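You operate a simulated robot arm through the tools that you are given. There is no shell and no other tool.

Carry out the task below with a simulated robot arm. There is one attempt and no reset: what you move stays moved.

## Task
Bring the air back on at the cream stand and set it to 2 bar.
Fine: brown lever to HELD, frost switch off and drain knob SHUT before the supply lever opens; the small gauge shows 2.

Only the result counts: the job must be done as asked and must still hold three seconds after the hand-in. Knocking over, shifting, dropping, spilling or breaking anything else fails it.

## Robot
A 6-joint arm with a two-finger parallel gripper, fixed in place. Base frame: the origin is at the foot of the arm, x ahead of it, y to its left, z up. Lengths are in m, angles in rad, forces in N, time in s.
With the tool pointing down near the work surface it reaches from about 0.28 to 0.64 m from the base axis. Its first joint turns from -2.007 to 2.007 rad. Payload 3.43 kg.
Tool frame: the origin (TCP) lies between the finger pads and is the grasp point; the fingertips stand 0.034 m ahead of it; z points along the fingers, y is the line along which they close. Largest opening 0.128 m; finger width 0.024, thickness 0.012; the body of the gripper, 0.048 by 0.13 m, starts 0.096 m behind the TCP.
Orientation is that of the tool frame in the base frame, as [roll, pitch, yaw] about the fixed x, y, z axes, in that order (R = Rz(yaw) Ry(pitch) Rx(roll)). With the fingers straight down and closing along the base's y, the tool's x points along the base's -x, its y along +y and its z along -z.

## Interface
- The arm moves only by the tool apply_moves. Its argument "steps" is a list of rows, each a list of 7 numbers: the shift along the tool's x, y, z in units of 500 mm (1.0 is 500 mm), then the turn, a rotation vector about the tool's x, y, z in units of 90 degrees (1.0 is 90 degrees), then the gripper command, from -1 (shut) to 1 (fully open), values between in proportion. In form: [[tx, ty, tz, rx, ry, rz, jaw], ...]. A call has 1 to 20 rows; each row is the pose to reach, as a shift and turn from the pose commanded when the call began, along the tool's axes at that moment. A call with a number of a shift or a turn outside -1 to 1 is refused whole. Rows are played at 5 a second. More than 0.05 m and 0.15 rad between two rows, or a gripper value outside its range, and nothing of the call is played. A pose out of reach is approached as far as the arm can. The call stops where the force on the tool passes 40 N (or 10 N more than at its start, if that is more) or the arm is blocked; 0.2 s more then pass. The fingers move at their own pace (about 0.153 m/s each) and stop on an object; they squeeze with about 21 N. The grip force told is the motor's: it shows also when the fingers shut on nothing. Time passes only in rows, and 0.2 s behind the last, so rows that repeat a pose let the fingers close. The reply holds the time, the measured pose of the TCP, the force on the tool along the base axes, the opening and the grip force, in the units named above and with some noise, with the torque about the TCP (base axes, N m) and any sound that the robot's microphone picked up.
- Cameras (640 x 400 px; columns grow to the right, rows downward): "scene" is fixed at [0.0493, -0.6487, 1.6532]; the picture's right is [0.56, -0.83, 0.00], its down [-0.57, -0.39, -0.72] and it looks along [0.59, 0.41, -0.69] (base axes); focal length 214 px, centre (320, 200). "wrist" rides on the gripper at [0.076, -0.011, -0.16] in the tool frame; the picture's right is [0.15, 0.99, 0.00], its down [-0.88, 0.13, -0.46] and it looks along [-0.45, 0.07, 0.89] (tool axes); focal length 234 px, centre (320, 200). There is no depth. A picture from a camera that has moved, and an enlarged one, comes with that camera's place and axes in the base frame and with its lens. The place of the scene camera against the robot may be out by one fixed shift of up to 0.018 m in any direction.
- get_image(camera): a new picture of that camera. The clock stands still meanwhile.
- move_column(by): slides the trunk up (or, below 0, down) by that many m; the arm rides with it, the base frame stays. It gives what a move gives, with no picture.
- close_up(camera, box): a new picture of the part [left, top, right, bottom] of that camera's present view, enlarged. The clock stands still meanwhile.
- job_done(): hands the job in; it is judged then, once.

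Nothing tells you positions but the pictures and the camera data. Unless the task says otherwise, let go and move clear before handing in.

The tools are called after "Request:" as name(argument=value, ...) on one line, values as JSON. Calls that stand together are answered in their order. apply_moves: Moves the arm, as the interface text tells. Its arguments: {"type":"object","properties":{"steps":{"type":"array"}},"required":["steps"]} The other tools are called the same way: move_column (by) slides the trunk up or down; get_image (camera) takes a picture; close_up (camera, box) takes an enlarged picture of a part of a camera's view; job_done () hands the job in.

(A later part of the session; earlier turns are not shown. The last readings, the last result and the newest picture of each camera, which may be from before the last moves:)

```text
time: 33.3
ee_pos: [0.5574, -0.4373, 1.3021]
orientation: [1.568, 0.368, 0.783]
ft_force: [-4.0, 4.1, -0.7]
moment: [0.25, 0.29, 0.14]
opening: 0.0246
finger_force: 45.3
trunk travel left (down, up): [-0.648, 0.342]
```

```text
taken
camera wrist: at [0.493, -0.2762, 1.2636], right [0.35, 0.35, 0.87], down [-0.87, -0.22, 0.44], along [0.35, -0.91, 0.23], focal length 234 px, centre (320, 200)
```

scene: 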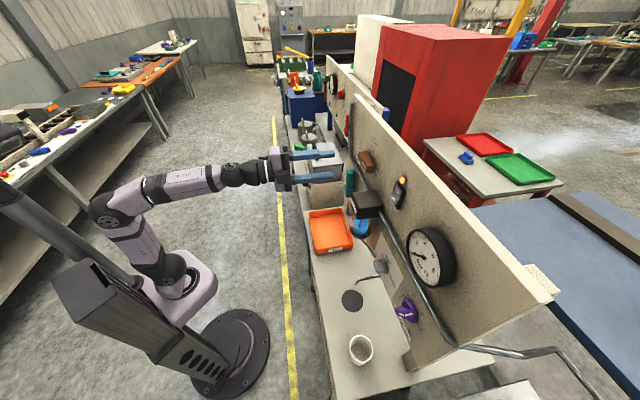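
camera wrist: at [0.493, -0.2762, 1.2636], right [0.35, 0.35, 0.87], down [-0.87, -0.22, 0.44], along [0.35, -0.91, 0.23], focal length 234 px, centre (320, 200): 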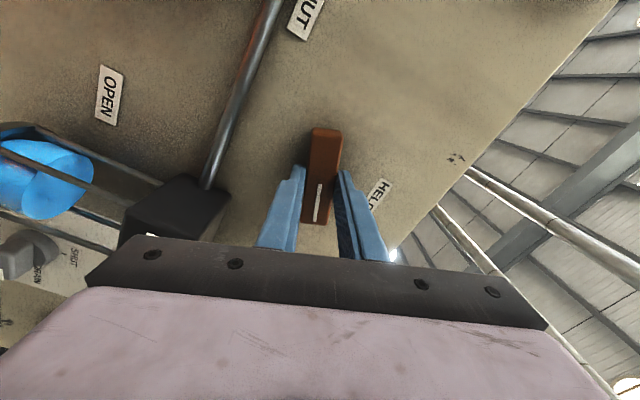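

The lever turns freely with the gripper, about 21° so far. Continuing to vertical (HELD).

Request:
apply_moves(steps=[[0, 0, 0, 0, 0, -0.0856, -1], [0, 0, 0, 0, 0, -0.171, -1], [0, 0, 0, 0, 0, -0.257, -1], [0, 0, 0, 0, 0, -0.342, -1], [0, 0, 0, 0, 0, -0.428, -1], [0, 0, 0, 0, 0, -0.513, -1], [0, 0, 0, 0, 0, -0.6, -1], [0, 0, 0, 0, 0, -0.685, -1], [0, 0, 0, 0, 0, -0.77, -1]])

Request:
get_image(camera="wrist")

Request:
close_up(camera="scene", box=[280, 100, 440, 200])

```text
time: 35.3
ee_pos: [0.562, -0.4353, 1.3068]
orientation: [-0.626, 1.559, -1.407]
ft_force: [16.3, 2.1, 21.2]
moment: [0.19, -0.52, -0.31]
opening: 0.0248
finger_force: 44.8
trunk travel left (down, up): [-0.648, 0.342]
```

```text
taken
camera wrist: at [0.4404, -0.3295, 1.2274], right [0.7, 0.7, -0.15], down [-0.23, 0.42, 0.88], along [0.68, -0.57, 0.46], focal length 234 px, centre (320, 200)
```

wrist: 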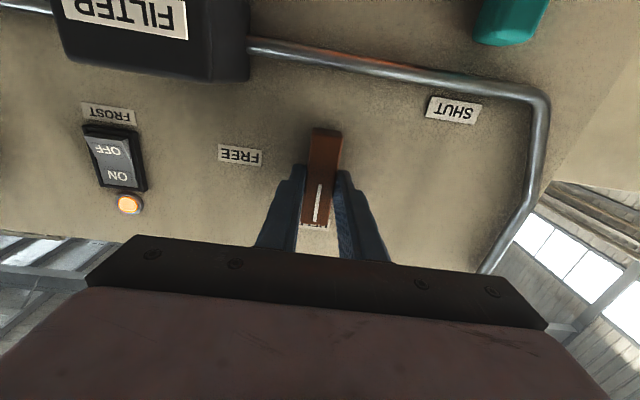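

```text
4.00 times, centred on (360, 150) of scene
camera zoom: at [0.0493, -0.6487, 1.6532], right [0.56, -0.83, 0.0], down [-0.57, -0.39, -0.72], along [0.59, 0.41, -0.69], focal length 858 px, centre (160, 400)
```

zoom: 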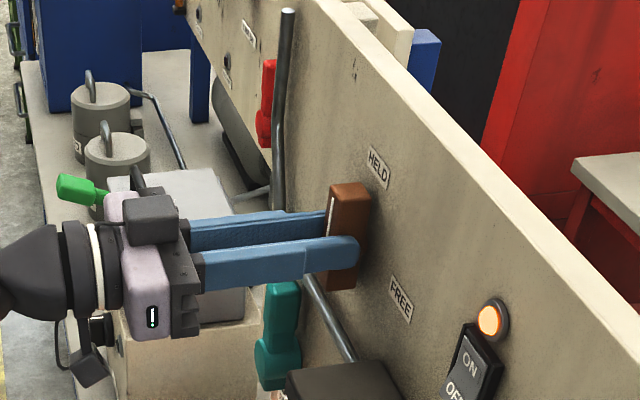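

The lever now stands vertical at HELD. I'll open, back off, and check that it stays.

Request:
apply_moves(steps=[[0, 0, 0, 0, 0, 0, 0.0], [0, 0, 0, 0, 0, 0, 0.0], [0, 0, -0.08, 0, 0, 0, 0.0], [0, 0, -0.16, 0, 0, 0, 0.0], [0, 0, -0.24, 0, 0, 0, 0.0]])

Request:
get_image(camera="wrist")

Request:
close_up(camera="wrist", box=[120, 80, 400, 255])

Request:
close_up(camera="scene", box=[340, 130, 468, 210])

```text
time: 36.5
ee_pos: [0.4725, -0.3516, 1.3003]
orientation: [-1.505, 1.565, -2.293]
ft_force: [1.0, 0.8, -0.7]
moment: [0.04, -0.04, 0.02]
opening: 0.0638
finger_force: 0.2
trunk travel left (down, up): [-0.648, 0.342]
```

```text
taken
camera wrist: at [0.3523, -0.2459, 1.2247], right [0.7, 0.7, -0.15], down [-0.23, 0.42, 0.88], along [0.68, -0.58, 0.45], focal length 234 px, centre (320, 200)
```

wrist: 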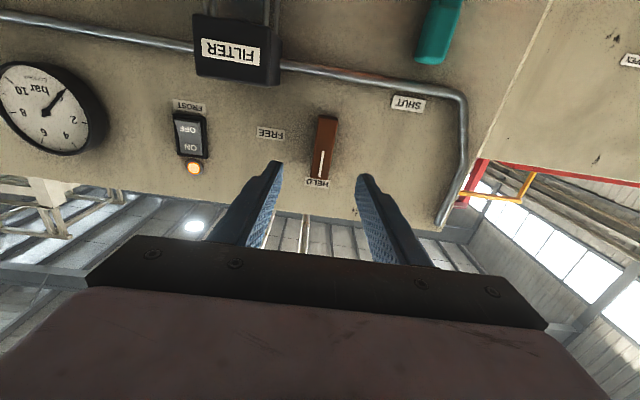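

```text
2.29 times, centred on (260, 168) of wrist
camera zoom: at [0.3523, -0.2459, 1.2247], right [0.7, 0.7, -0.15], down [-0.23, 0.42, 0.88], along [0.68, -0.58, 0.45], focal length 535 px, centre (457, 274)
```

zoom: 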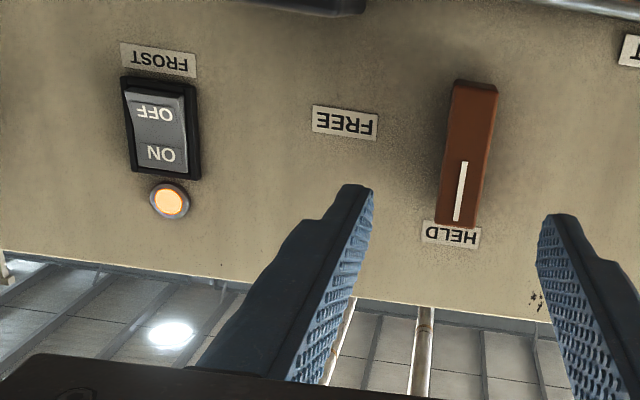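

```text
5.00 times, centred on (404, 170) of scene
camera zoom: at [0.0493, -0.6487, 1.6532], right [0.56, -0.83, 0.0], down [-0.57, -0.39, -0.72], along [0.59, 0.41, -0.69], focal length 1072 px, centre (-100, 350)
```

zoom: 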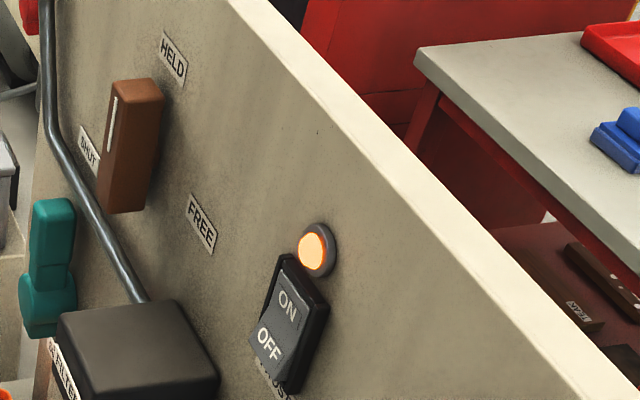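

HELD is set. Next is the frost rocker: I'll close the fingers and move in front of its lower (OFF) half.

Request:
apply_moves(steps=[[0, -0.07, 0, 0, 0, 0, -1], [0, -0.14, 0, 0, 0, 0, -1], [0, -0.21, 0, 0, 0, 0, -1], [0, -0.28, 0, 0, 0, 0, -1], [0, -0.343, 0, 0, 0, 0, -1], [0, -0.343, 0.08, 0, 0, 0, -1], [0, -0.343, 0.16, 0, 0, 0, -1], [0, -0.343, 0.2, 0, 0, 0, -1]])

Request:
get_image(camera="wrist")

Request:
close_up(camera="scene", box=[340, 130, 468, 210])

```text
time: 38.3
ee_pos: [0.4235, -0.546, 1.3014]
orientation: [-1.604, 1.566, -2.395]
ft_force: [0.0, 1.4, -0.2]
moment: [0.03, 0.0, -0.02]
opening: 0.0
finger_force: 20.6
trunk travel left (down, up): [-0.648, 0.342]
```

```text
taken
camera wrist: at [0.3032, -0.4398, 1.2253], right [0.7, 0.7, -0.15], down [-0.23, 0.42, 0.88], along [0.68, -0.58, 0.45], focal length 234 px, centre (320, 200)
```

wrist: 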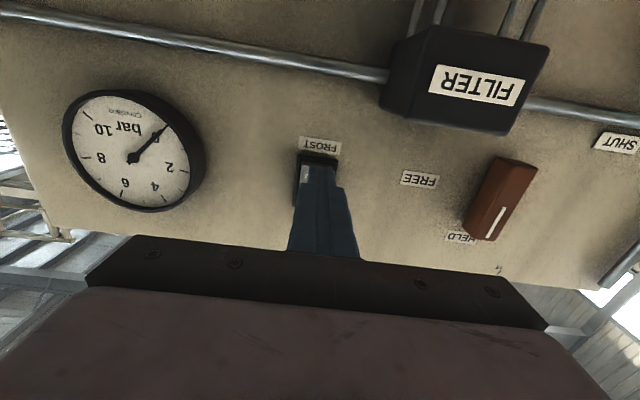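

```text
5.00 times, centred on (404, 170) of scene
camera zoom: at [0.0493, -0.6487, 1.6532], right [0.56, -0.83, 0.0], down [-0.57, -0.39, -0.72], along [0.59, 0.41, -0.69], focal length 1072 px, centre (-100, 350)
```

zoom: 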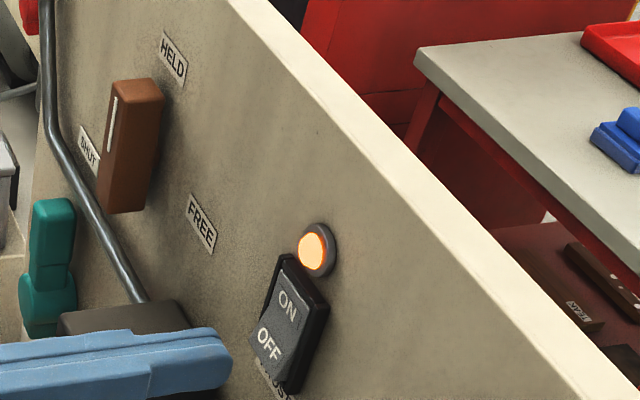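

The fingertip is just in front of the OFF half. I'll press in gently.

Request:
apply_moves(steps=[[0, 0, 0.016, 0, 0, 0, -1], [0, 0, 0.028, 0, 0, 0, -1], [0, 0, 0.036, 0, 0, 0, -1]])

Request:
close_up(camera="scene", box=[340, 130, 468, 210])

```text
time: 39.1
ee_pos: [0.4351, -0.5581, 1.3002]
orientation: [-1.632, 1.567, -2.421]
ft_force: [-0.6, 0.9, -0.8]
moment: [0.01, 0.04, 0.0]
opening: 0.0
finger_force: 20.9
trunk travel left (down, up): [-0.648, 0.342]
```

```text
5.00 times, centred on (404, 170) of scene
camera zoom: at [0.0493, -0.6487, 1.6532], right [0.56, -0.83, 0.0], down [-0.57, -0.39, -0.72], along [0.59, 0.41, -0.69], focal length 1072 px, centre (-100, 350)
```

zoom: 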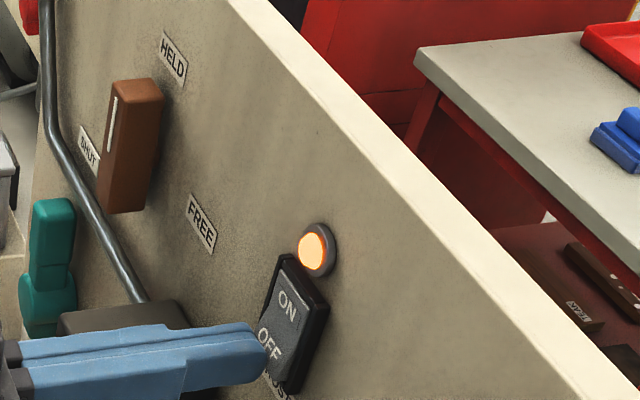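

There's no contact yet. Pressing further in small steps.

Request:
apply_moves(steps=[[0, 0, 0.006, 0, 0, 0, -1], [0, 0, 0.012, 0, 0, 0, -1], [0, 0, 0.018, 0, 0, 0, -1], [0, 0, 0.022, 0, 0, 0, -1]])

Request:
close_up(camera="scene", box=[340, 130, 468, 210])

```text
time: 40.0
ee_pos: [0.4384, -0.5599, 1.3016]
orientation: [-2.144, 1.563, -2.928]
ft_force: [-20.0, 21.6, -7.6]
moment: [-0.02, -0.13, 0.1]
opening: 0.0002
finger_force: 21.2
trunk travel left (down, up): [-0.648, 0.342]
heard: click
stopped in row 4: the force on the tool passed its limit at 44 N (the readings are from after the stop); the commanded pose is now the measured one
```

```text
5.00 times, centred on (404, 170) of scene
camera zoom: at [0.0493, -0.6487, 1.6532], right [0.56, -0.83, 0.0], down [-0.57, -0.39, -0.72], along [0.59, 0.41, -0.69], focal length 1072 px, centre (-100, 350)
```

zoom: 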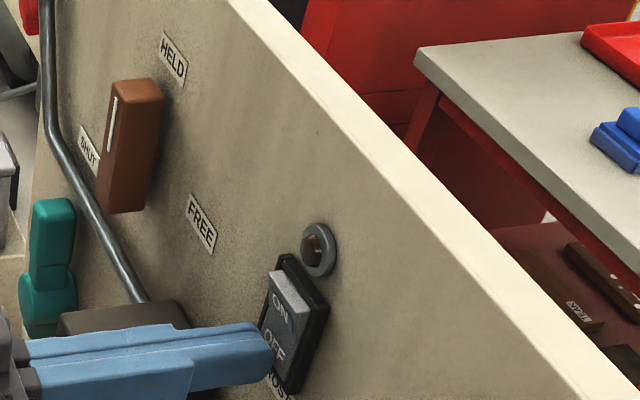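

There was a click and the lamp went out, so frost is OFF. I'll back away, lower the trunk to the drain knob's height, and look.

Request:
apply_moves(steps=[[0, 0, -0.08, 0, 0, 0, -1], [0, 0, -0.16, 0, 0, 0, -1], [0, 0, -0.24, 0, 0, 0, -1], [0, 0, -0.32, 0, 0, 0, -1]])

Request:
move_column(by=-0.2)

Request:
get_image(camera="wrist")

Request:
get_image(camera="scene")

```text
time: 41.0
ee_pos: [0.3287, -0.4501, 1.2998]
orientation: [-2.421, 1.561, 3.078]
ft_force: [0.3, -0.4, -0.7]
moment: [-0.01, 0.03, -0.01]
opening: 0.0001
finger_force: 20.5
trunk travel left (down, up): [-0.648, 0.342]
```

```text
time: 43.2
ee_pos: [0.3291, -0.4523, 1.0996]
orientation: [-2.503, 1.562, 2.993]
ft_force: [-0.6, 0.6, 0.3]
moment: [-0.02, 0.05, 0.02]
opening: 0.0003
finger_force: 21.3
trunk travel left (down, up): [-0.448, 0.542]
```

```text
taken
camera wrist: at [0.2088, -0.3453, 1.0252], right [0.7, 0.7, -0.15], down [-0.22, 0.41, 0.88], along [0.68, -0.58, 0.44], focal length 234 px, centre (320, 200)
```

wrist: 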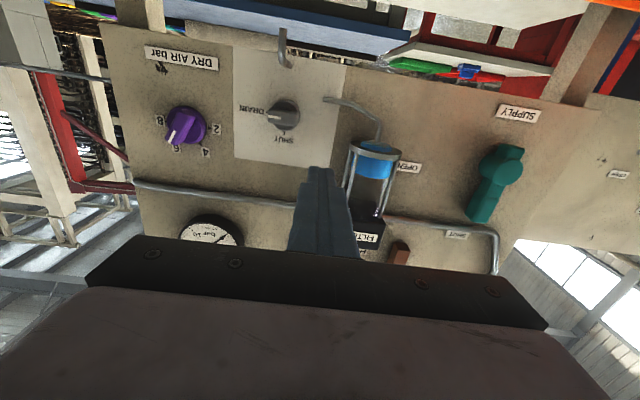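

```text
taken
```

scene: 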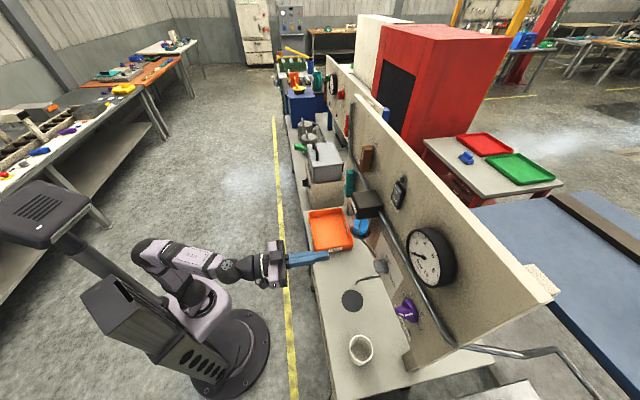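

Both knobs and the supply lever are visible from here. Enlarging them.

Request:
close_up(camera="wrist", box=[220, 60, 348, 140])

Request:
close_up(camera="wrist", box=[130, 80, 258, 160])

Request:
close_up(camera="wrist", box=[340, 80, 564, 220])

```text
5.00 times, centred on (284, 100) of wrist
camera zoom: at [0.2088, -0.3453, 1.0252], right [0.7, 0.7, -0.15], down [-0.22, 0.41, 0.88], along [0.68, -0.58, 0.44], focal length 1171 px, centre (500, 700)
```

zoom: 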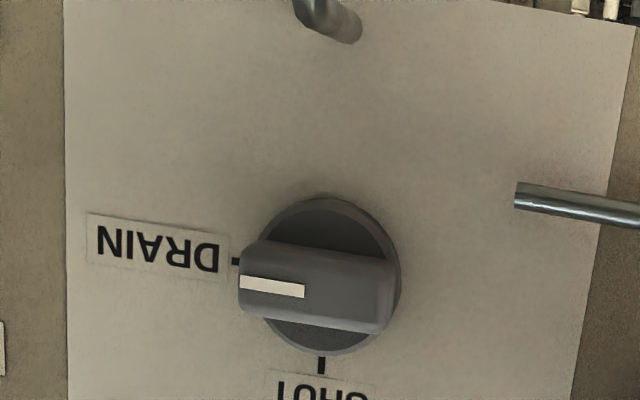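

```text
5.00 times, centred on (194, 120) of wrist
camera zoom: at [0.2088, -0.3453, 1.0252], right [0.7, 0.7, -0.15], down [-0.22, 0.41, 0.88], along [0.68, -0.58, 0.44], focal length 1171 px, centre (950, 600)
```

zoom: 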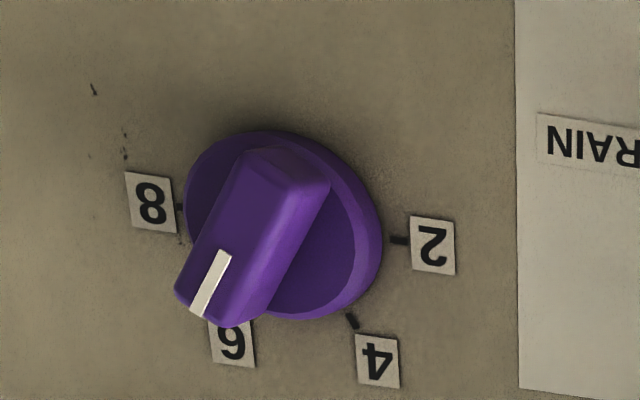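

```text
2.86 times, centred on (452, 150) of wrist
camera zoom: at [0.2088, -0.3453, 1.0252], right [0.7, 0.7, -0.15], down [-0.22, 0.41, 0.88], along [0.68, -0.58, 0.44], focal length 669 px, centre (-57, 343)
```

zoom: 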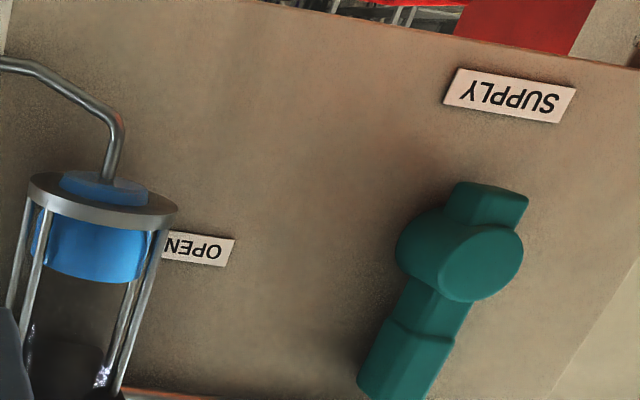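

The drain knob points to DRAIN, with SHUT a quarter turn away (upward in reality). The regulator points just past 6. I'll centre on the drain knob and roll the gripper to straddle its bar.

Request:
apply_moves(steps=[[0.028, -0.05, 0, 0, 0, 0, -0.3], [0.057, -0.1, 0, 0, 0, 0, -0.3], [0.057, -0.1, 0, 0, 0, 0.09, -0.3], [0.057, -0.1, 0, 0, 0, 0.18, -0.3], [0.057, -0.1, 0, 0, 0, 0.27, -0.3], [0.057, -0.1, 0, 0, 0, 0.36, -0.3], [0.057, -0.1, 0, 0, 0, 0.45, -0.3], [0.057, -0.1, 0, 0, 0, 0.54, -0.3], [0.057, -0.1, 0, 0, 0, 0.63, -0.3], [0.057, -0.1, 0, 0, 0, 0.72, -0.3], [0.057, -0.1, 0, 0, 0, 0.81, -0.3], [0.057, -0.1, 0, 0, 0, 0.9, -0.3], [0.057, -0.1, 0, 0, 0, 0.95, -0.3]])

Request:
get_image(camera="wrist")

Request:
get_image(camera="scene")

```text
time: 46.0
ee_pos: [0.2934, -0.4868, 1.0725]
orientation: [1.579, 0.082, 0.785]
ft_force: [-0.5, 0.2, -1.0]
moment: [-0.02, 0.04, -0.02]
opening: 0.0449
finger_force: 0.0
trunk travel left (down, up): [-0.448, 0.542]
```

```text
taken
camera wrist: at [0.2345, -0.3199, 1.0554], right [0.17, 0.16, 0.97], down [-0.93, -0.29, 0.21], along [0.32, -0.94, 0.1], focal length 234 px, centre (320, 200)
```

wrist: 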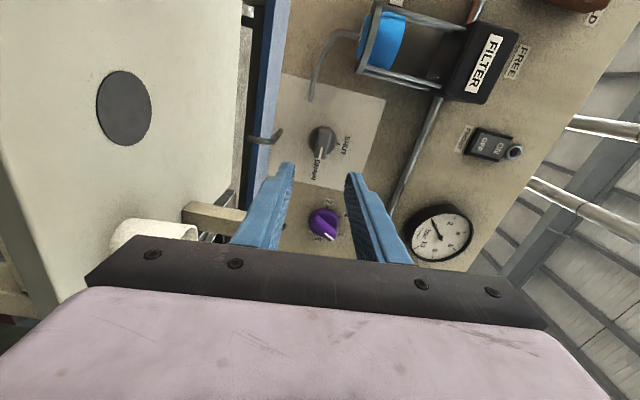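

```text
taken
```

scene: 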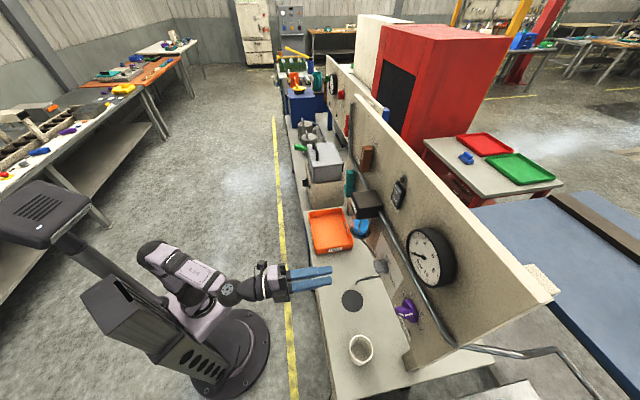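

The knob sits on the tool axis. I'll move in partway and re-check depth and alignment.

Request:
apply_moves(steps=[[0, 0, 0.08, 0, 0, 0, -0.3], [0, 0, 0.16, 0, 0, 0, -0.3], [0, 0, 0.22, 0, 0, 0, -0.3]])

Request:
get_image(camera="wrist")

Request:
close_up(camera="wrist", box=[240, 120, 400, 220])

Request:
close_up(camera="scene", box=[300, 220, 460, 320])

```text
time: 46.8
ee_pos: [0.373, -0.5658, 1.0702]
orientation: [1.58, 0.083, 0.787]
ft_force: [-0.5, -0.4, -0.4]
moment: [0.03, 0.01, -0.01]
opening: 0.045
finger_force: 0.0
trunk travel left (down, up): [-0.448, 0.542]
```

```text
taken
camera wrist: at [0.3121, -0.3983, 1.0548], right [0.17, 0.16, 0.97], down [-0.93, -0.29, 0.21], along [0.32, -0.94, 0.1], focal length 234 px, centre (320, 200)
```

wrist: 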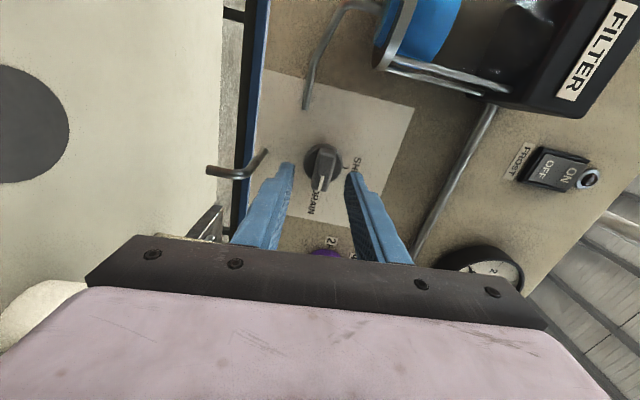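

```text
4.00 times, centred on (320, 170) of wrist
camera zoom: at [0.3121, -0.3983, 1.0548], right [0.17, 0.16, 0.97], down [-0.93, -0.29, 0.21], along [0.32, -0.94, 0.1], focal length 937 px, centre (320, 320)
```

zoom: 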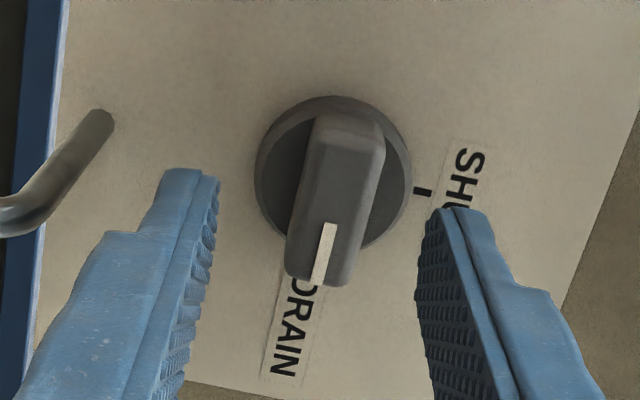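

```text
4.00 times, centred on (380, 270) of scene
camera zoom: at [0.0493, -0.6487, 1.6532], right [0.56, -0.83, 0.0], down [-0.57, -0.39, -0.72], along [0.59, 0.41, -0.69], focal length 858 px, centre (80, -80)
```

zoom: 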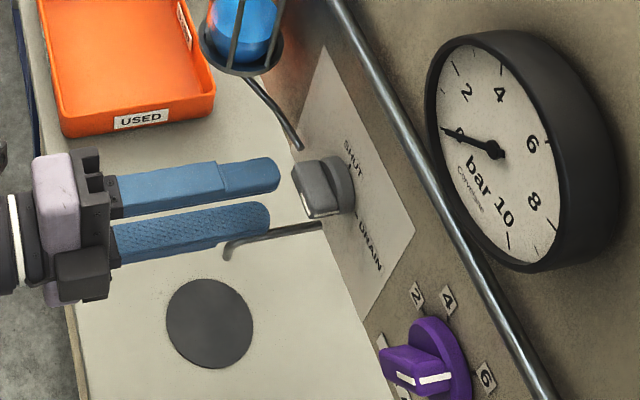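

The knob front is about 13 mm beyond the tips and a few millimetres high. I'll correct for that, move in over the bar, and close.

Request:
apply_moves(steps=[[0, 0.007, 0.02, 0, 0, 0, -0.3], [0, 0.007, 0.04, 0, 0, 0, -0.3], [0, 0.007, 0.058, 0, 0, 0, -0.3]])

Request:
close_up(camera="wrist", box=[240, 120, 400, 220])

Request:
close_up(camera="scene", box=[300, 220, 460, 320])

```text
time: 47.6
ee_pos: [0.3917, -0.5815, 1.0676]
orientation: [1.571, 0.085, 0.783]
ft_force: [-0.1, -0.4, 0.4]
moment: [0.03, 0.0, 0.0]
opening: 0.0446
finger_force: 0.2
out of reach, approached as far as the arm can: row 2, 3
trunk travel left (down, up): [-0.448, 0.542]
```

```text
4.00 times, centred on (320, 170) of wrist
camera zoom: at [0.3321, -0.4147, 1.0493], right [0.16, 0.16, 0.97], down [-0.94, -0.29, 0.21], along [0.31, -0.94, 0.1], focal length 937 px, centre (320, 320)
```

zoom: 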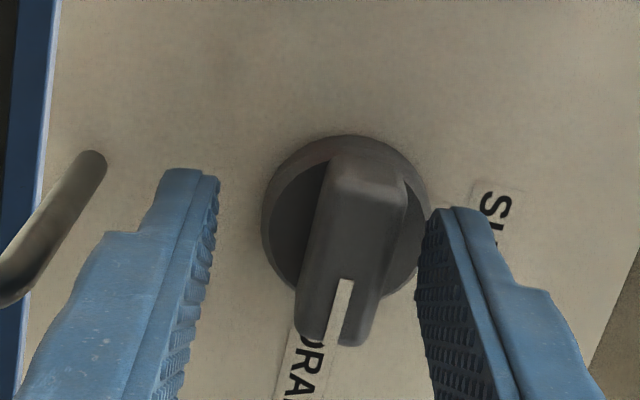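

```text
4.00 times, centred on (380, 270) of scene
camera zoom: at [0.0493, -0.6487, 1.6532], right [0.56, -0.83, 0.0], down [-0.57, -0.39, -0.72], along [0.59, 0.41, -0.69], focal length 858 px, centre (80, -80)
```

zoom: 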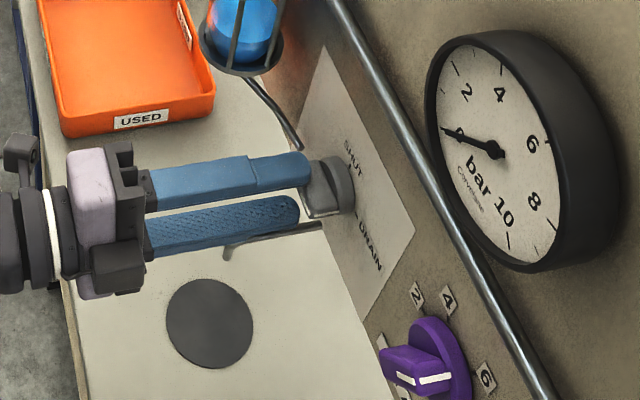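

The roll limit is stopping me slightly short and low. I'll back the roll off about 11° (closing will still align the bar in the right direction) and correct the height.

Request:
apply_moves(steps=[[0, 0.004, 0, 0, 0, -0.06, -0.3], [0, 0.01, 0, 0, 0, -0.12, -0.3], [0, 0.012, 0.004, 0, 0, -0.12, -0.3]])

Request:
close_up(camera="wrist", box=[240, 120, 400, 220])

```text
time: 48.4
ee_pos: [0.3934, -0.5834, 1.0716]
orientation: [1.58, 0.273, 0.787]
ft_force: [0.5, -1.2, 0.4]
moment: [-0.03, -0.01, -0.01]
opening: 0.0448
finger_force: 0.0
trunk travel left (down, up): [-0.448, 0.542]
```

```text
4.00 times, centred on (320, 170) of wrist
camera zoom: at [0.3303, -0.4192, 1.0421], right [0.29, 0.28, 0.91], down [-0.9, -0.25, 0.37], along [0.34, -0.92, 0.18], focal length 937 px, centre (320, 320)
```

zoom: 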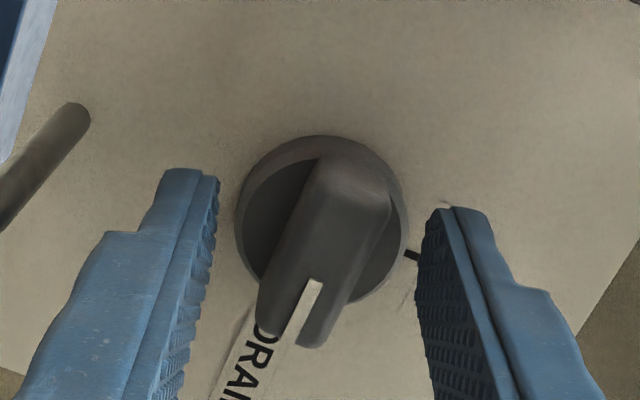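

Well centred. Closing on the bar.

Request:
apply_moves(steps=[[0, 0, 0, 0, 0, 0, -1], [0, 0, 0, 0, 0, 0, -1], [0, 0, 0, 0, 0, 0, -1]])

Request:
close_up(camera="wrist", box=[240, 120, 400, 220])

```text
time: 49.2
ee_pos: [0.395, -0.5821, 1.073]
orientation: [1.578, 0.273, 0.789]
ft_force: [4.0, -1.2, 4.5]
moment: [-0.17, -0.1, 0.3]
opening: 0.0178
finger_force: 44.9
trunk travel left (down, up): [-0.448, 0.542]
```

```text
4.00 times, centred on (320, 170) of wrist
camera zoom: at [0.3308, -0.4185, 1.0428], right [0.29, 0.28, 0.91], down [-0.9, -0.25, 0.37], along [0.34, -0.92, 0.18], focal length 937 px, centre (320, 320)
```

zoom: 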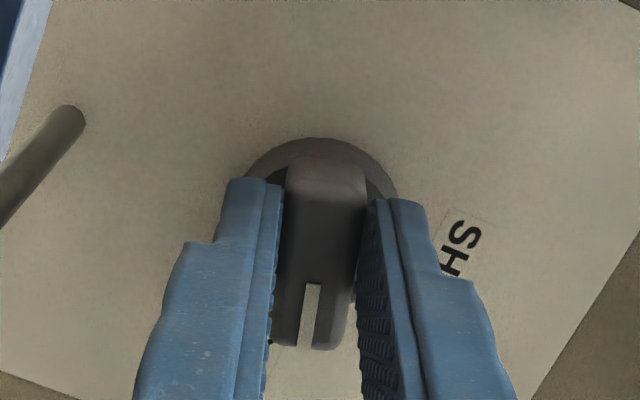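

Gripped, with low forces. Turning the knob up to SHUT.

Request:
apply_moves(steps=[[0, 0, 0, 0, 0, -0.0826, -1], [0, 0, 0, 0, 0, -0.165, -1], [0, 0, 0, 0, 0, -0.248, -1], [0, 0, 0, 0, 0, -0.33, -1], [0, 0, 0, 0, 0, -0.413, -1], [0, 0, 0, 0, 0, -0.496, -1], [0, 0, 0, 0, 0, -0.578, -1], [0, 0, 0, 0, 0, -0.66, -1], [0, 0, 0, 0, 0, -0.743, -1], [0, 0, 0, 0, 0, -0.826, -1]])

Request:
get_image(camera="wrist")

Request:
close_up(camera="wrist", box=[240, 120, 400, 220])

```text
time: 51.4
ee_pos: [0.3893, -0.5878, 1.0695]
orientation: [2.904, 1.557, 2.111]
ft_force: [-22.0, -0.4, -21.2]
moment: [0.22, 0.08, -0.36]
opening: 0.018
finger_force: 45.1
trunk travel left (down, up): [-0.448, 0.542]
```

```text
taken
camera wrist: at [0.2692, -0.4792, 0.9945], right [0.7, 0.7, -0.14], down [-0.22, 0.41, 0.89], along [0.68, -0.59, 0.44], focal length 234 px, centre (320, 200)
```

wrist: 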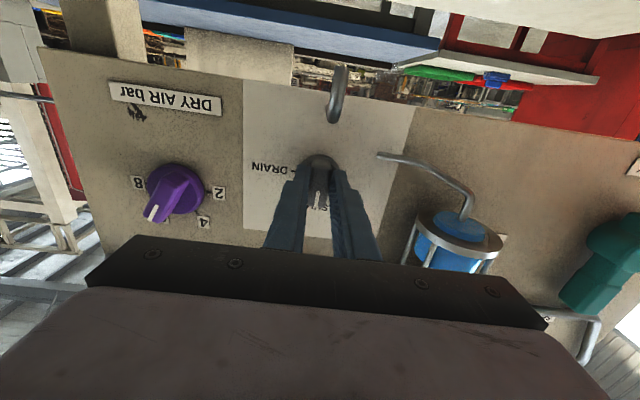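

```text
4.00 times, centred on (320, 170) of wrist
camera zoom: at [0.2692, -0.4792, 0.9945], right [0.7, 0.7, -0.14], down [-0.22, 0.41, 0.89], along [0.68, -0.59, 0.44], focal length 937 px, centre (320, 320)
```

zoom: 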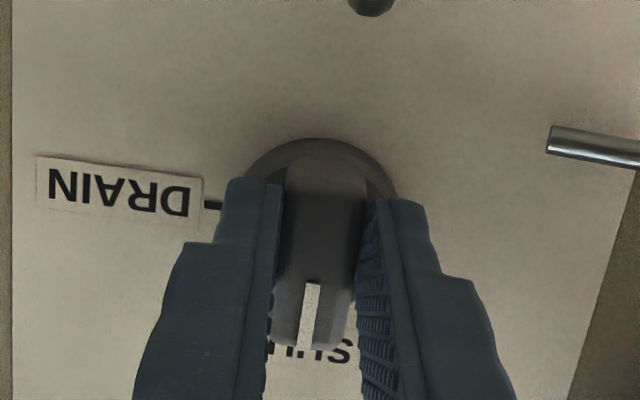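

The knob is vertical at SHUT. Releasing and backing off to verify.

Request:
apply_moves(steps=[[0, 0, 0, 0, 0, 0, -0.3], [0, 0, 0, 0, 0, 0, -0.3], [0, 0, -0.08, 0, 0, 0, -0.3], [0, 0, -0.16, 0, 0, 0, -0.3], [0, 0, -0.24, 0, 0, 0, -0.3]])

Request:
get_image(camera="wrist")

Request:
close_up(camera="wrist", box=[240, 60, 400, 160])

Request:
close_up(camera="wrist", box=[120, 80, 248, 160])

```text
time: 52.6
ee_pos: [0.3093, -0.4992, 1.0735]
orientation: [3.034, 1.563, 2.249]
ft_force: [0.9, 0.4, 0.1]
moment: [0.03, -0.02, 0.06]
opening: 0.0448
finger_force: 0.1
trunk travel left (down, up): [-0.448, 0.542]
```

```text
taken
camera wrist: at [0.1874, -0.3927, 0.9983], right [0.7, 0.7, -0.15], down [-0.23, 0.41, 0.88], along [0.68, -0.59, 0.44], focal length 234 px, centre (320, 200)
```

wrist: 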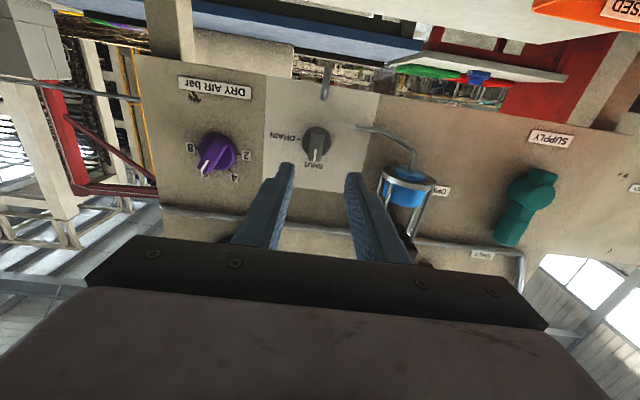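

```text
4.00 times, centred on (320, 110) of wrist
camera zoom: at [0.1874, -0.3927, 0.9983], right [0.7, 0.7, -0.15], down [-0.23, 0.41, 0.88], along [0.68, -0.59, 0.44], focal length 937 px, centre (320, 560)
```

zoom: 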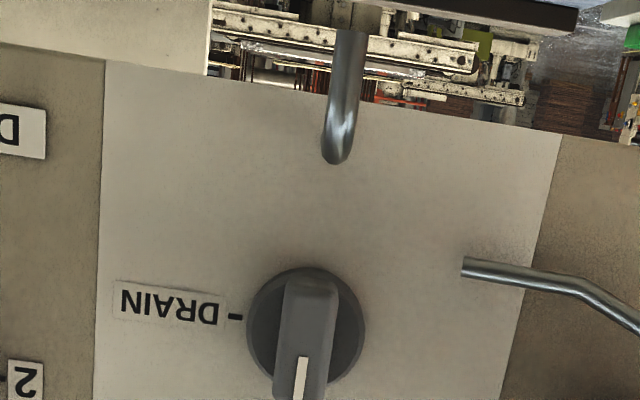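

```text
5.00 times, centred on (184, 120) of wrist
camera zoom: at [0.1874, -0.3927, 0.9983], right [0.7, 0.7, -0.15], down [-0.23, 0.41, 0.88], along [0.68, -0.59, 0.44], focal length 1171 px, centre (1000, 600)
```

zoom: 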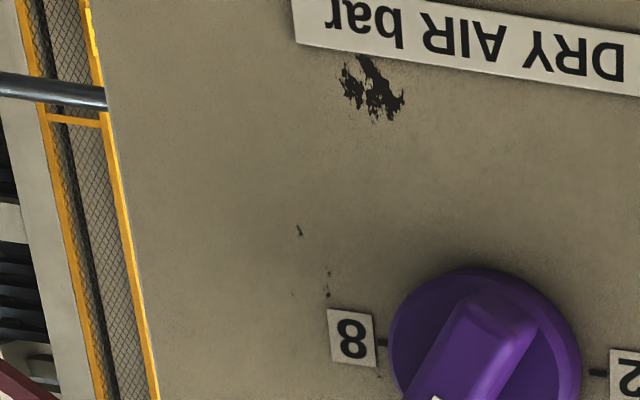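

The drain shows SHUT. Now a closer look at the regulator knob.

Request:
close_up(camera="wrist", box=[160, 110, 288, 190])

Request:
close_up(camera="wrist", box=[256, 105, 384, 185])

Request:
close_up(camera="scene", box=[360, 240, 488, 320])

```text
5.00 times, centred on (224, 150) of wrist
camera zoom: at [0.1874, -0.3927, 0.9983], right [0.7, 0.7, -0.15], down [-0.23, 0.41, 0.88], along [0.68, -0.59, 0.44], focal length 1171 px, centre (800, 450)
```

zoom: 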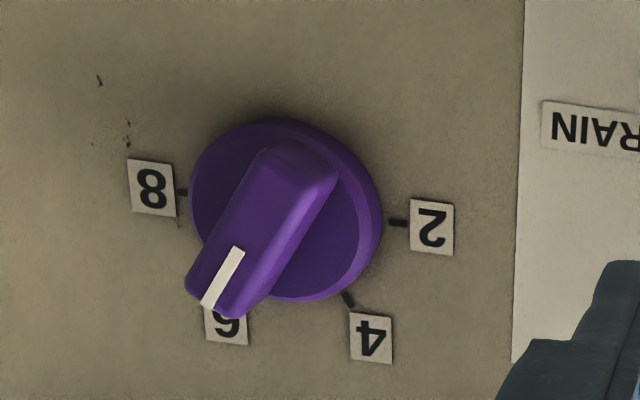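

```text
5.00 times, centred on (320, 145) of wrist
camera zoom: at [0.1874, -0.3927, 0.9983], right [0.7, 0.7, -0.15], down [-0.23, 0.41, 0.88], along [0.68, -0.59, 0.44], focal length 1171 px, centre (320, 475)
```

zoom: 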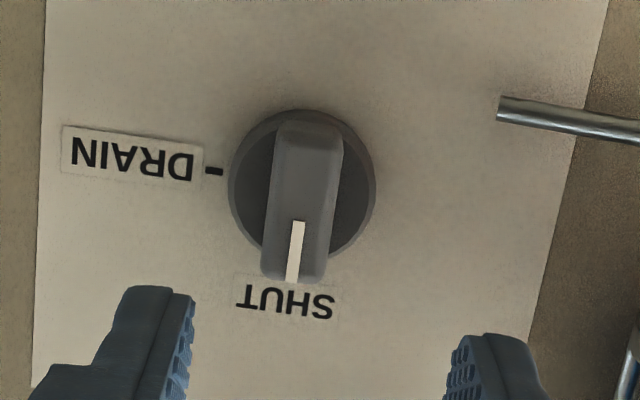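

```text
5.00 times, centred on (424, 280) of scene
camera zoom: at [0.0493, -0.6487, 1.6532], right [0.56, -0.83, 0.0], down [-0.57, -0.39, -0.72], along [0.59, 0.41, -0.69], focal length 1072 px, centre (-200, -200)
```

zoom: 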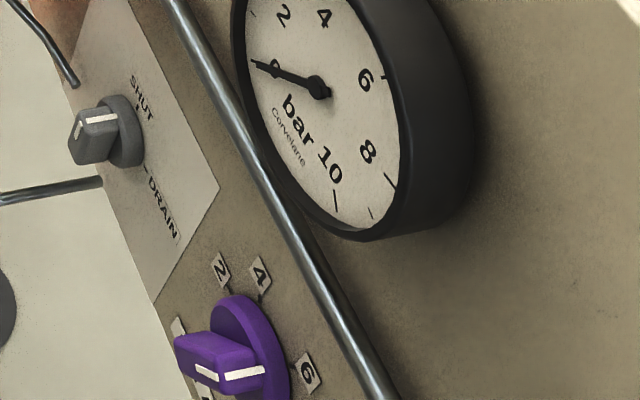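

The drain is on its SHUT mark. The regulator bar points a little right of vertical, near 6, and "2" is straight left. I'll line up in front of that knob and roll to match its bar.

Request:
apply_moves(steps=[[-0.016, -0.07, 0, 0, 0, 0, -0.3], [-0.032, -0.14, 0, 0, 0, 0, -0.3], [-0.048, -0.21, 0, 0, 0, 0, -0.3], [-0.065, -0.276, 0, 0, 0, 0, -0.3], [-0.065, -0.276, 0, 0, 0, 0.09, -0.3], [-0.065, -0.276, 0, 0, 0, 0.18, -0.3], [-0.065, -0.276, 0, 0, 0, 0.27, -0.3]])

Request:
get_image(camera="wrist")

Request:
close_up(camera="wrist", box=[240, 100, 400, 200])

```text
time: 54.2
ee_pos: [0.2102, -0.5958, 1.1064]
orientation: [1.589, 1.145, 0.801]
ft_force: [-0.2, 0.4, -1.3]
moment: [-0.01, 0.0, -0.01]
opening: 0.0447
finger_force: 0.0
trunk travel left (down, up): [-0.448, 0.542]
```

```text
taken
camera wrist: at [0.1131, -0.4661, 1.0332], right [0.68, 0.68, 0.28], down [-0.49, 0.14, 0.86], along [0.54, -0.72, 0.43], focal length 234 px, centre (320, 200)
```

wrist: 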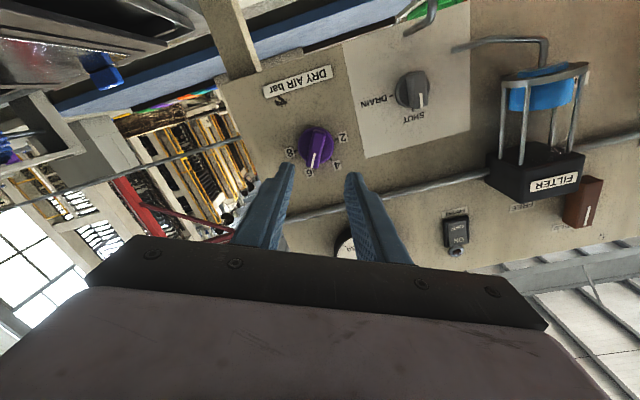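

```text
4.00 times, centred on (320, 150) of wrist
camera zoom: at [0.1131, -0.4661, 1.0332], right [0.68, 0.68, 0.28], down [-0.49, 0.14, 0.86], along [0.54, -0.72, 0.43], focal length 937 px, centre (320, 400)
```

zoom: 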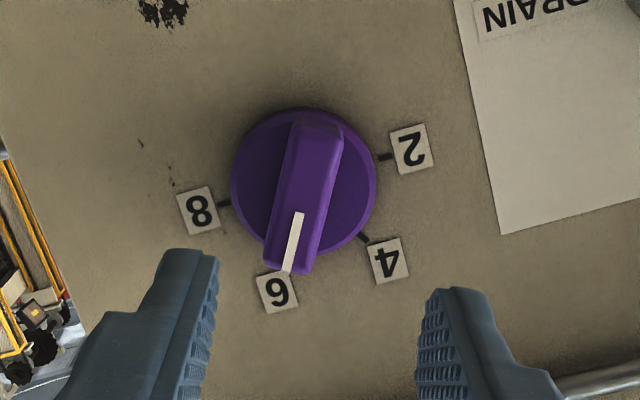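

Aligned with the bar and only about 4 mm off to one side. I'll correct that and move closer.

Request:
apply_moves(steps=[[0, -0.009, 0.06, 0, 0, 0, -0.3], [0, -0.009, 0.12, 0, 0, 0, -0.3], [0, -0.009, 0.16, 0, 0, 0, -0.3]])

Request:
close_up(camera="wrist", box=[240, 110, 400, 210])

Request:
close_up(camera="scene", box=[340, 250, 500, 350])

```text
time: 55.0
ee_pos: [0.2654, -0.6545, 1.1028]
orientation: [1.589, 1.146, 0.801]
ft_force: [0.3, -0.5, 0.3]
moment: [0.0, 0.01, 0.02]
opening: 0.0448
finger_force: 0.1
trunk travel left (down, up): [-0.448, 0.542]
```

```text
4.00 times, centred on (320, 160) of wrist
camera zoom: at [0.1671, -0.5259, 1.0309], right [0.68, 0.68, 0.27], down [-0.49, 0.15, 0.86], along [0.54, -0.72, 0.43], focal length 937 px, centre (320, 360)
```

zoom: 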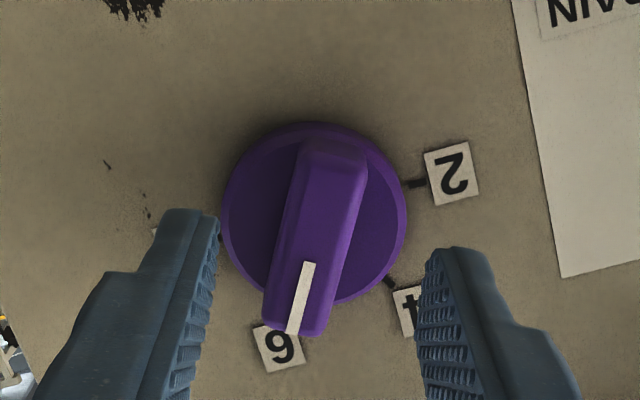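

```text
4.00 times, centred on (420, 300) of scene
camera zoom: at [0.0493, -0.6487, 1.6532], right [0.56, -0.83, 0.0], down [-0.57, -0.39, -0.72], along [0.59, 0.41, -0.69], focal length 858 px, centre (-80, -200)
```

zoom: 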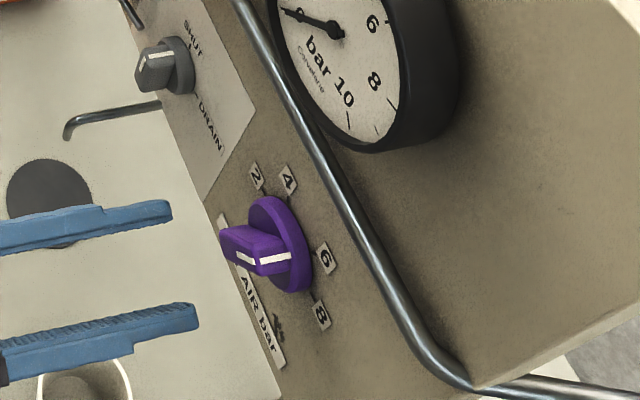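

Centred on the bar. I'll advance so the tips overlap it, then close.

Request:
apply_moves(steps=[[0, 0, 0.04, 0, 0, 0, -0.3], [0, 0, 0.07, 0, 0, 0, -0.3], [0, 0, 0.088, 0, 0, 0, -0.3]])

Request:
close_up(camera="wrist", box=[240, 110, 400, 210])

Request:
close_up(camera="scene", box=[340, 250, 500, 350])

```text
time: 55.8
ee_pos: [0.2914, -0.6799, 1.0944]
orientation: [1.589, 1.144, 0.801]
ft_force: [0.6, -0.7, -0.1]
moment: [0.0, 0.03, 0.01]
opening: 0.0448
finger_force: 0.1
out of reach, approached as far as the arm can: row 3
trunk travel left (down, up): [-0.448, 0.542]
```

```text
4.00 times, centred on (320, 160) of wrist
camera zoom: at [0.1934, -0.5509, 1.0227], right [0.68, 0.68, 0.28], down [-0.49, 0.14, 0.86], along [0.54, -0.72, 0.43], focal length 937 px, centre (320, 360)
```

zoom: 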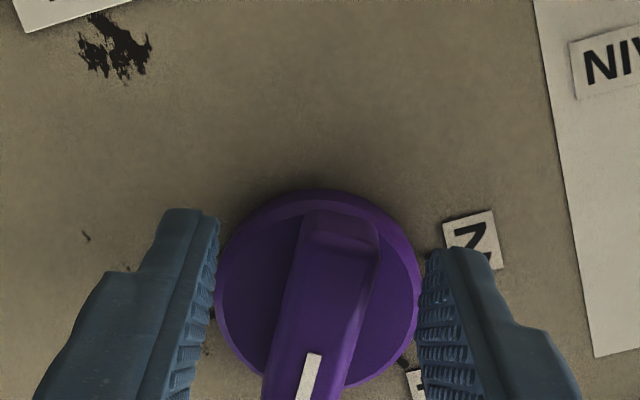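

```text
4.00 times, centred on (420, 300) of scene
camera zoom: at [0.0493, -0.6487, 1.6532], right [0.56, -0.83, 0.0], down [-0.57, -0.39, -0.72], along [0.59, 0.41, -0.69], focal length 858 px, centre (-80, -200)
```

zoom: 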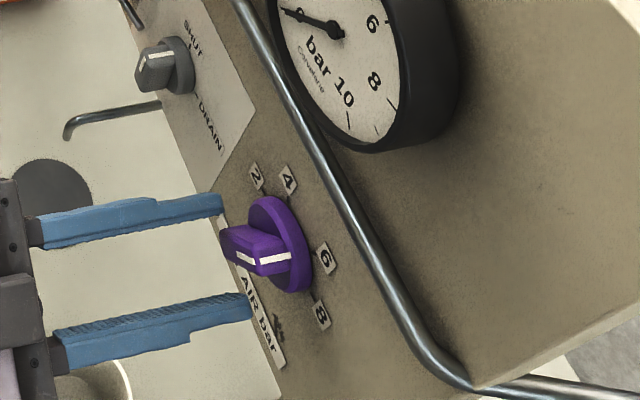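

The arm is at the edge of its reach here and sagged a little. I'll back off, raise the trunk, and lower the arm to the same height, which gives more reach.

Request:
apply_moves(steps=[[0, 0, -0.07, 0, 0, 0, -0.3], [0, 0, -0.14, 0, 0, 0, -0.3]])

Request:
move_column(by=0.13)

Request:
apply_moves(steps=[[0.05, -0.023, 0, 0, 0, 0, -0.3], [0.1, -0.045, 0, 0, 0, 0, -0.3], [0.15, -0.068, 0, 0, 0, 0, -0.3], [0.2, -0.091, 0, 0, 0, 0, -0.3]])

Request:
get_image(camera="wrist")

Request:
get_image(camera="scene")

```text
time: 56.6
ee_pos: [0.2413, -0.6225, 1.1288]
orientation: [1.456, 1.191, 0.678]
ft_force: [0.4, 0.9, 1.0]
moment: [0.12, 0.12, -0.14]
opening: 0.0445
finger_force: 0.0
out of reach, approached as far as the arm can: row 1
trunk travel left (down, up): [-0.448, 0.542]
stopped in row 2: the arm was blocked; the commanded pose is now the measured one
```

```text
time: 58.1
ee_pos: [0.2417, -0.626, 1.2547]
orientation: [1.473, 1.186, 0.695]
ft_force: [-0.3, -0.7, 0.0]
moment: [0.01, 0.01, 0.0]
opening: 0.0448
finger_force: 0.0
trunk travel left (down, up): [-0.578, 0.412]
```

```text
time: 59.1
ee_pos: [0.241, -0.6312, 1.1436]
orientation: [1.472, 1.189, 0.692]
ft_force: [-0.1, 0.0, 0.7]
moment: [-0.03, -0.03, 0.0]
opening: 0.0448
finger_force: 0.0
trunk travel left (down, up): [-0.578, 0.412]
```

```text
taken
camera wrist: at [0.1428, -0.5075, 1.064], right [0.68, 0.69, 0.23], down [-0.49, 0.2, 0.85], along [0.54, -0.69, 0.48], focal length 234 px, centre (320, 200)
```

wrist: 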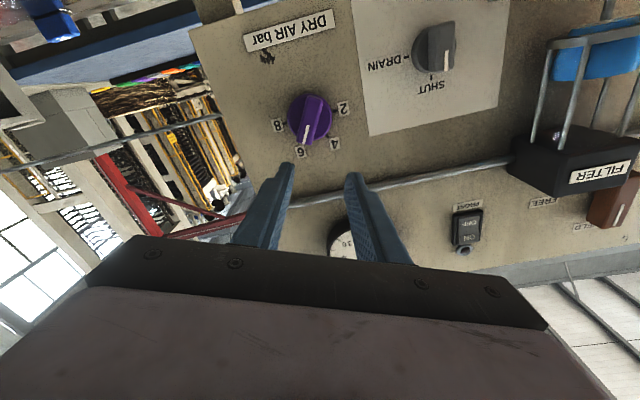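

```text
taken
```

scene: 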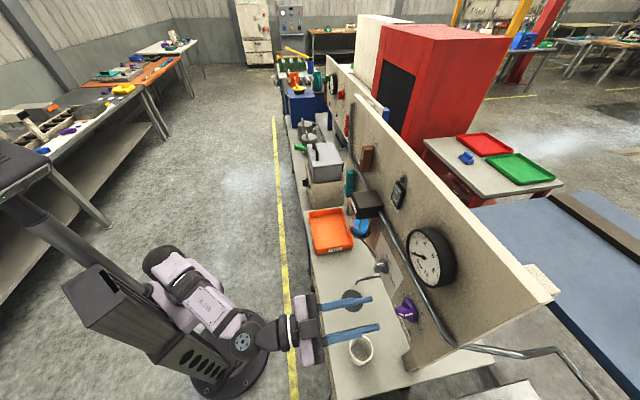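

The arm moves freely again. I'll square up the tilt and return to the knob's height.

Request:
apply_moves(steps=[[0.036, -0.015, 0.02, 0.004, 0.011, 0.014, -0.3], [0.0732, -0.0292, 0.0432, 0.0087, 0.0217, 0.028, -0.3]])

Request:
get_image(camera="wrist")

Request:
close_up(camera="wrist", box=[240, 110, 400, 210])

```text
time: 59.8
ee_pos: [0.2585, -0.6477, 1.1071]
orientation: [1.571, 1.144, 0.786]
ft_force: [-0.3, -0.4, 0.2]
moment: [0.0, -0.02, -0.01]
opening: 0.0449
finger_force: 0.1
trunk travel left (down, up): [-0.578, 0.412]
```

```text
taken
camera wrist: at [0.1602, -0.5197, 1.0325], right [0.68, 0.68, 0.27], down [-0.5, 0.15, 0.86], along [0.54, -0.72, 0.44], focal length 234 px, centre (320, 200)
```

wrist: 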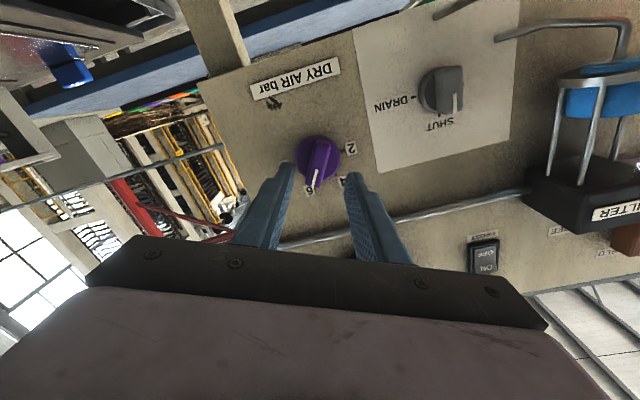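

```text
4.00 times, centred on (320, 160) of wrist
camera zoom: at [0.1602, -0.5197, 1.0325], right [0.68, 0.68, 0.27], down [-0.5, 0.15, 0.86], along [0.54, -0.72, 0.44], focal length 937 px, centre (320, 360)
```

zoom: 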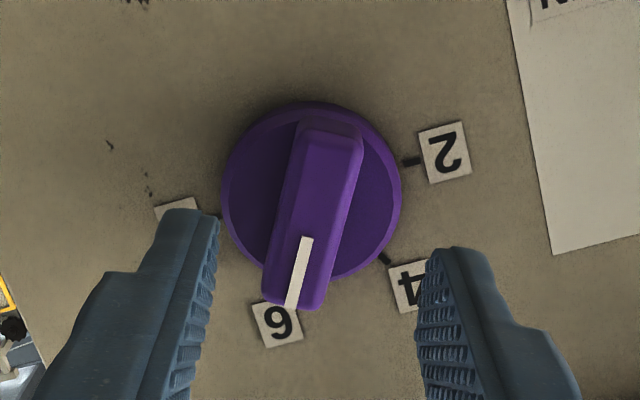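

Well aligned. Advancing over the bar.

Request:
apply_moves(steps=[[0, -0.002, 0.04, 0, 0, 0, -0.3], [0, -0.002, 0.08, 0, 0, 0, -0.3], [0, -0.002, 0.108, 0, 0, 0, -0.3]])

Request:
close_up(camera="wrist", box=[240, 110, 400, 210])

Request:
close_up(camera="scene", box=[340, 250, 500, 350])

```text
time: 60.5
ee_pos: [0.2941, -0.6873, 1.1057]
orientation: [1.573, 1.144, 0.786]
ft_force: [1.6, -0.4, 1.0]
moment: [0.0, -0.03, 0.0]
opening: 0.0445
finger_force: 0.0
trunk travel left (down, up): [-0.578, 0.412]
```

```text
4.00 times, centred on (320, 160) of wrist
camera zoom: at [0.1974, -0.5581, 1.0321], right [0.68, 0.68, 0.28], down [-0.5, 0.15, 0.86], along [0.54, -0.72, 0.44], focal length 937 px, centre (320, 360)
```

zoom: 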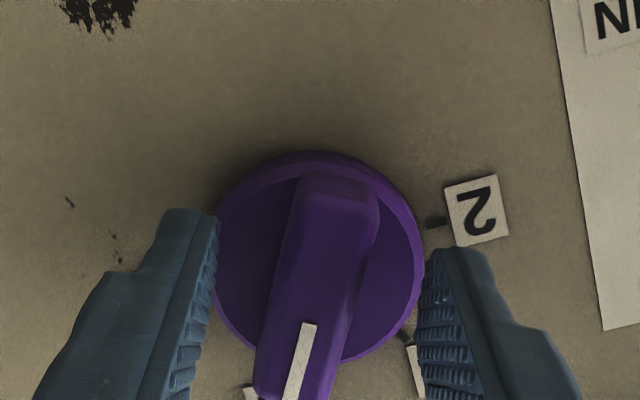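

```text
4.00 times, centred on (420, 300) of scene
camera zoom: at [0.0493, -0.6487, 1.6532], right [0.56, -0.83, 0.0], down [-0.57, -0.39, -0.72], along [0.59, 0.41, -0.69], focal length 858 px, centre (-80, -200)
```

zoom: 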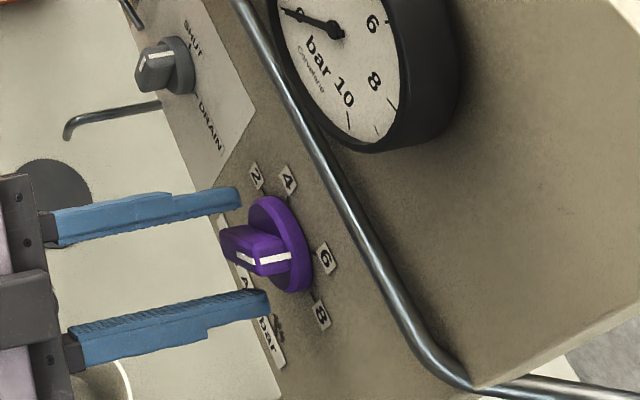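

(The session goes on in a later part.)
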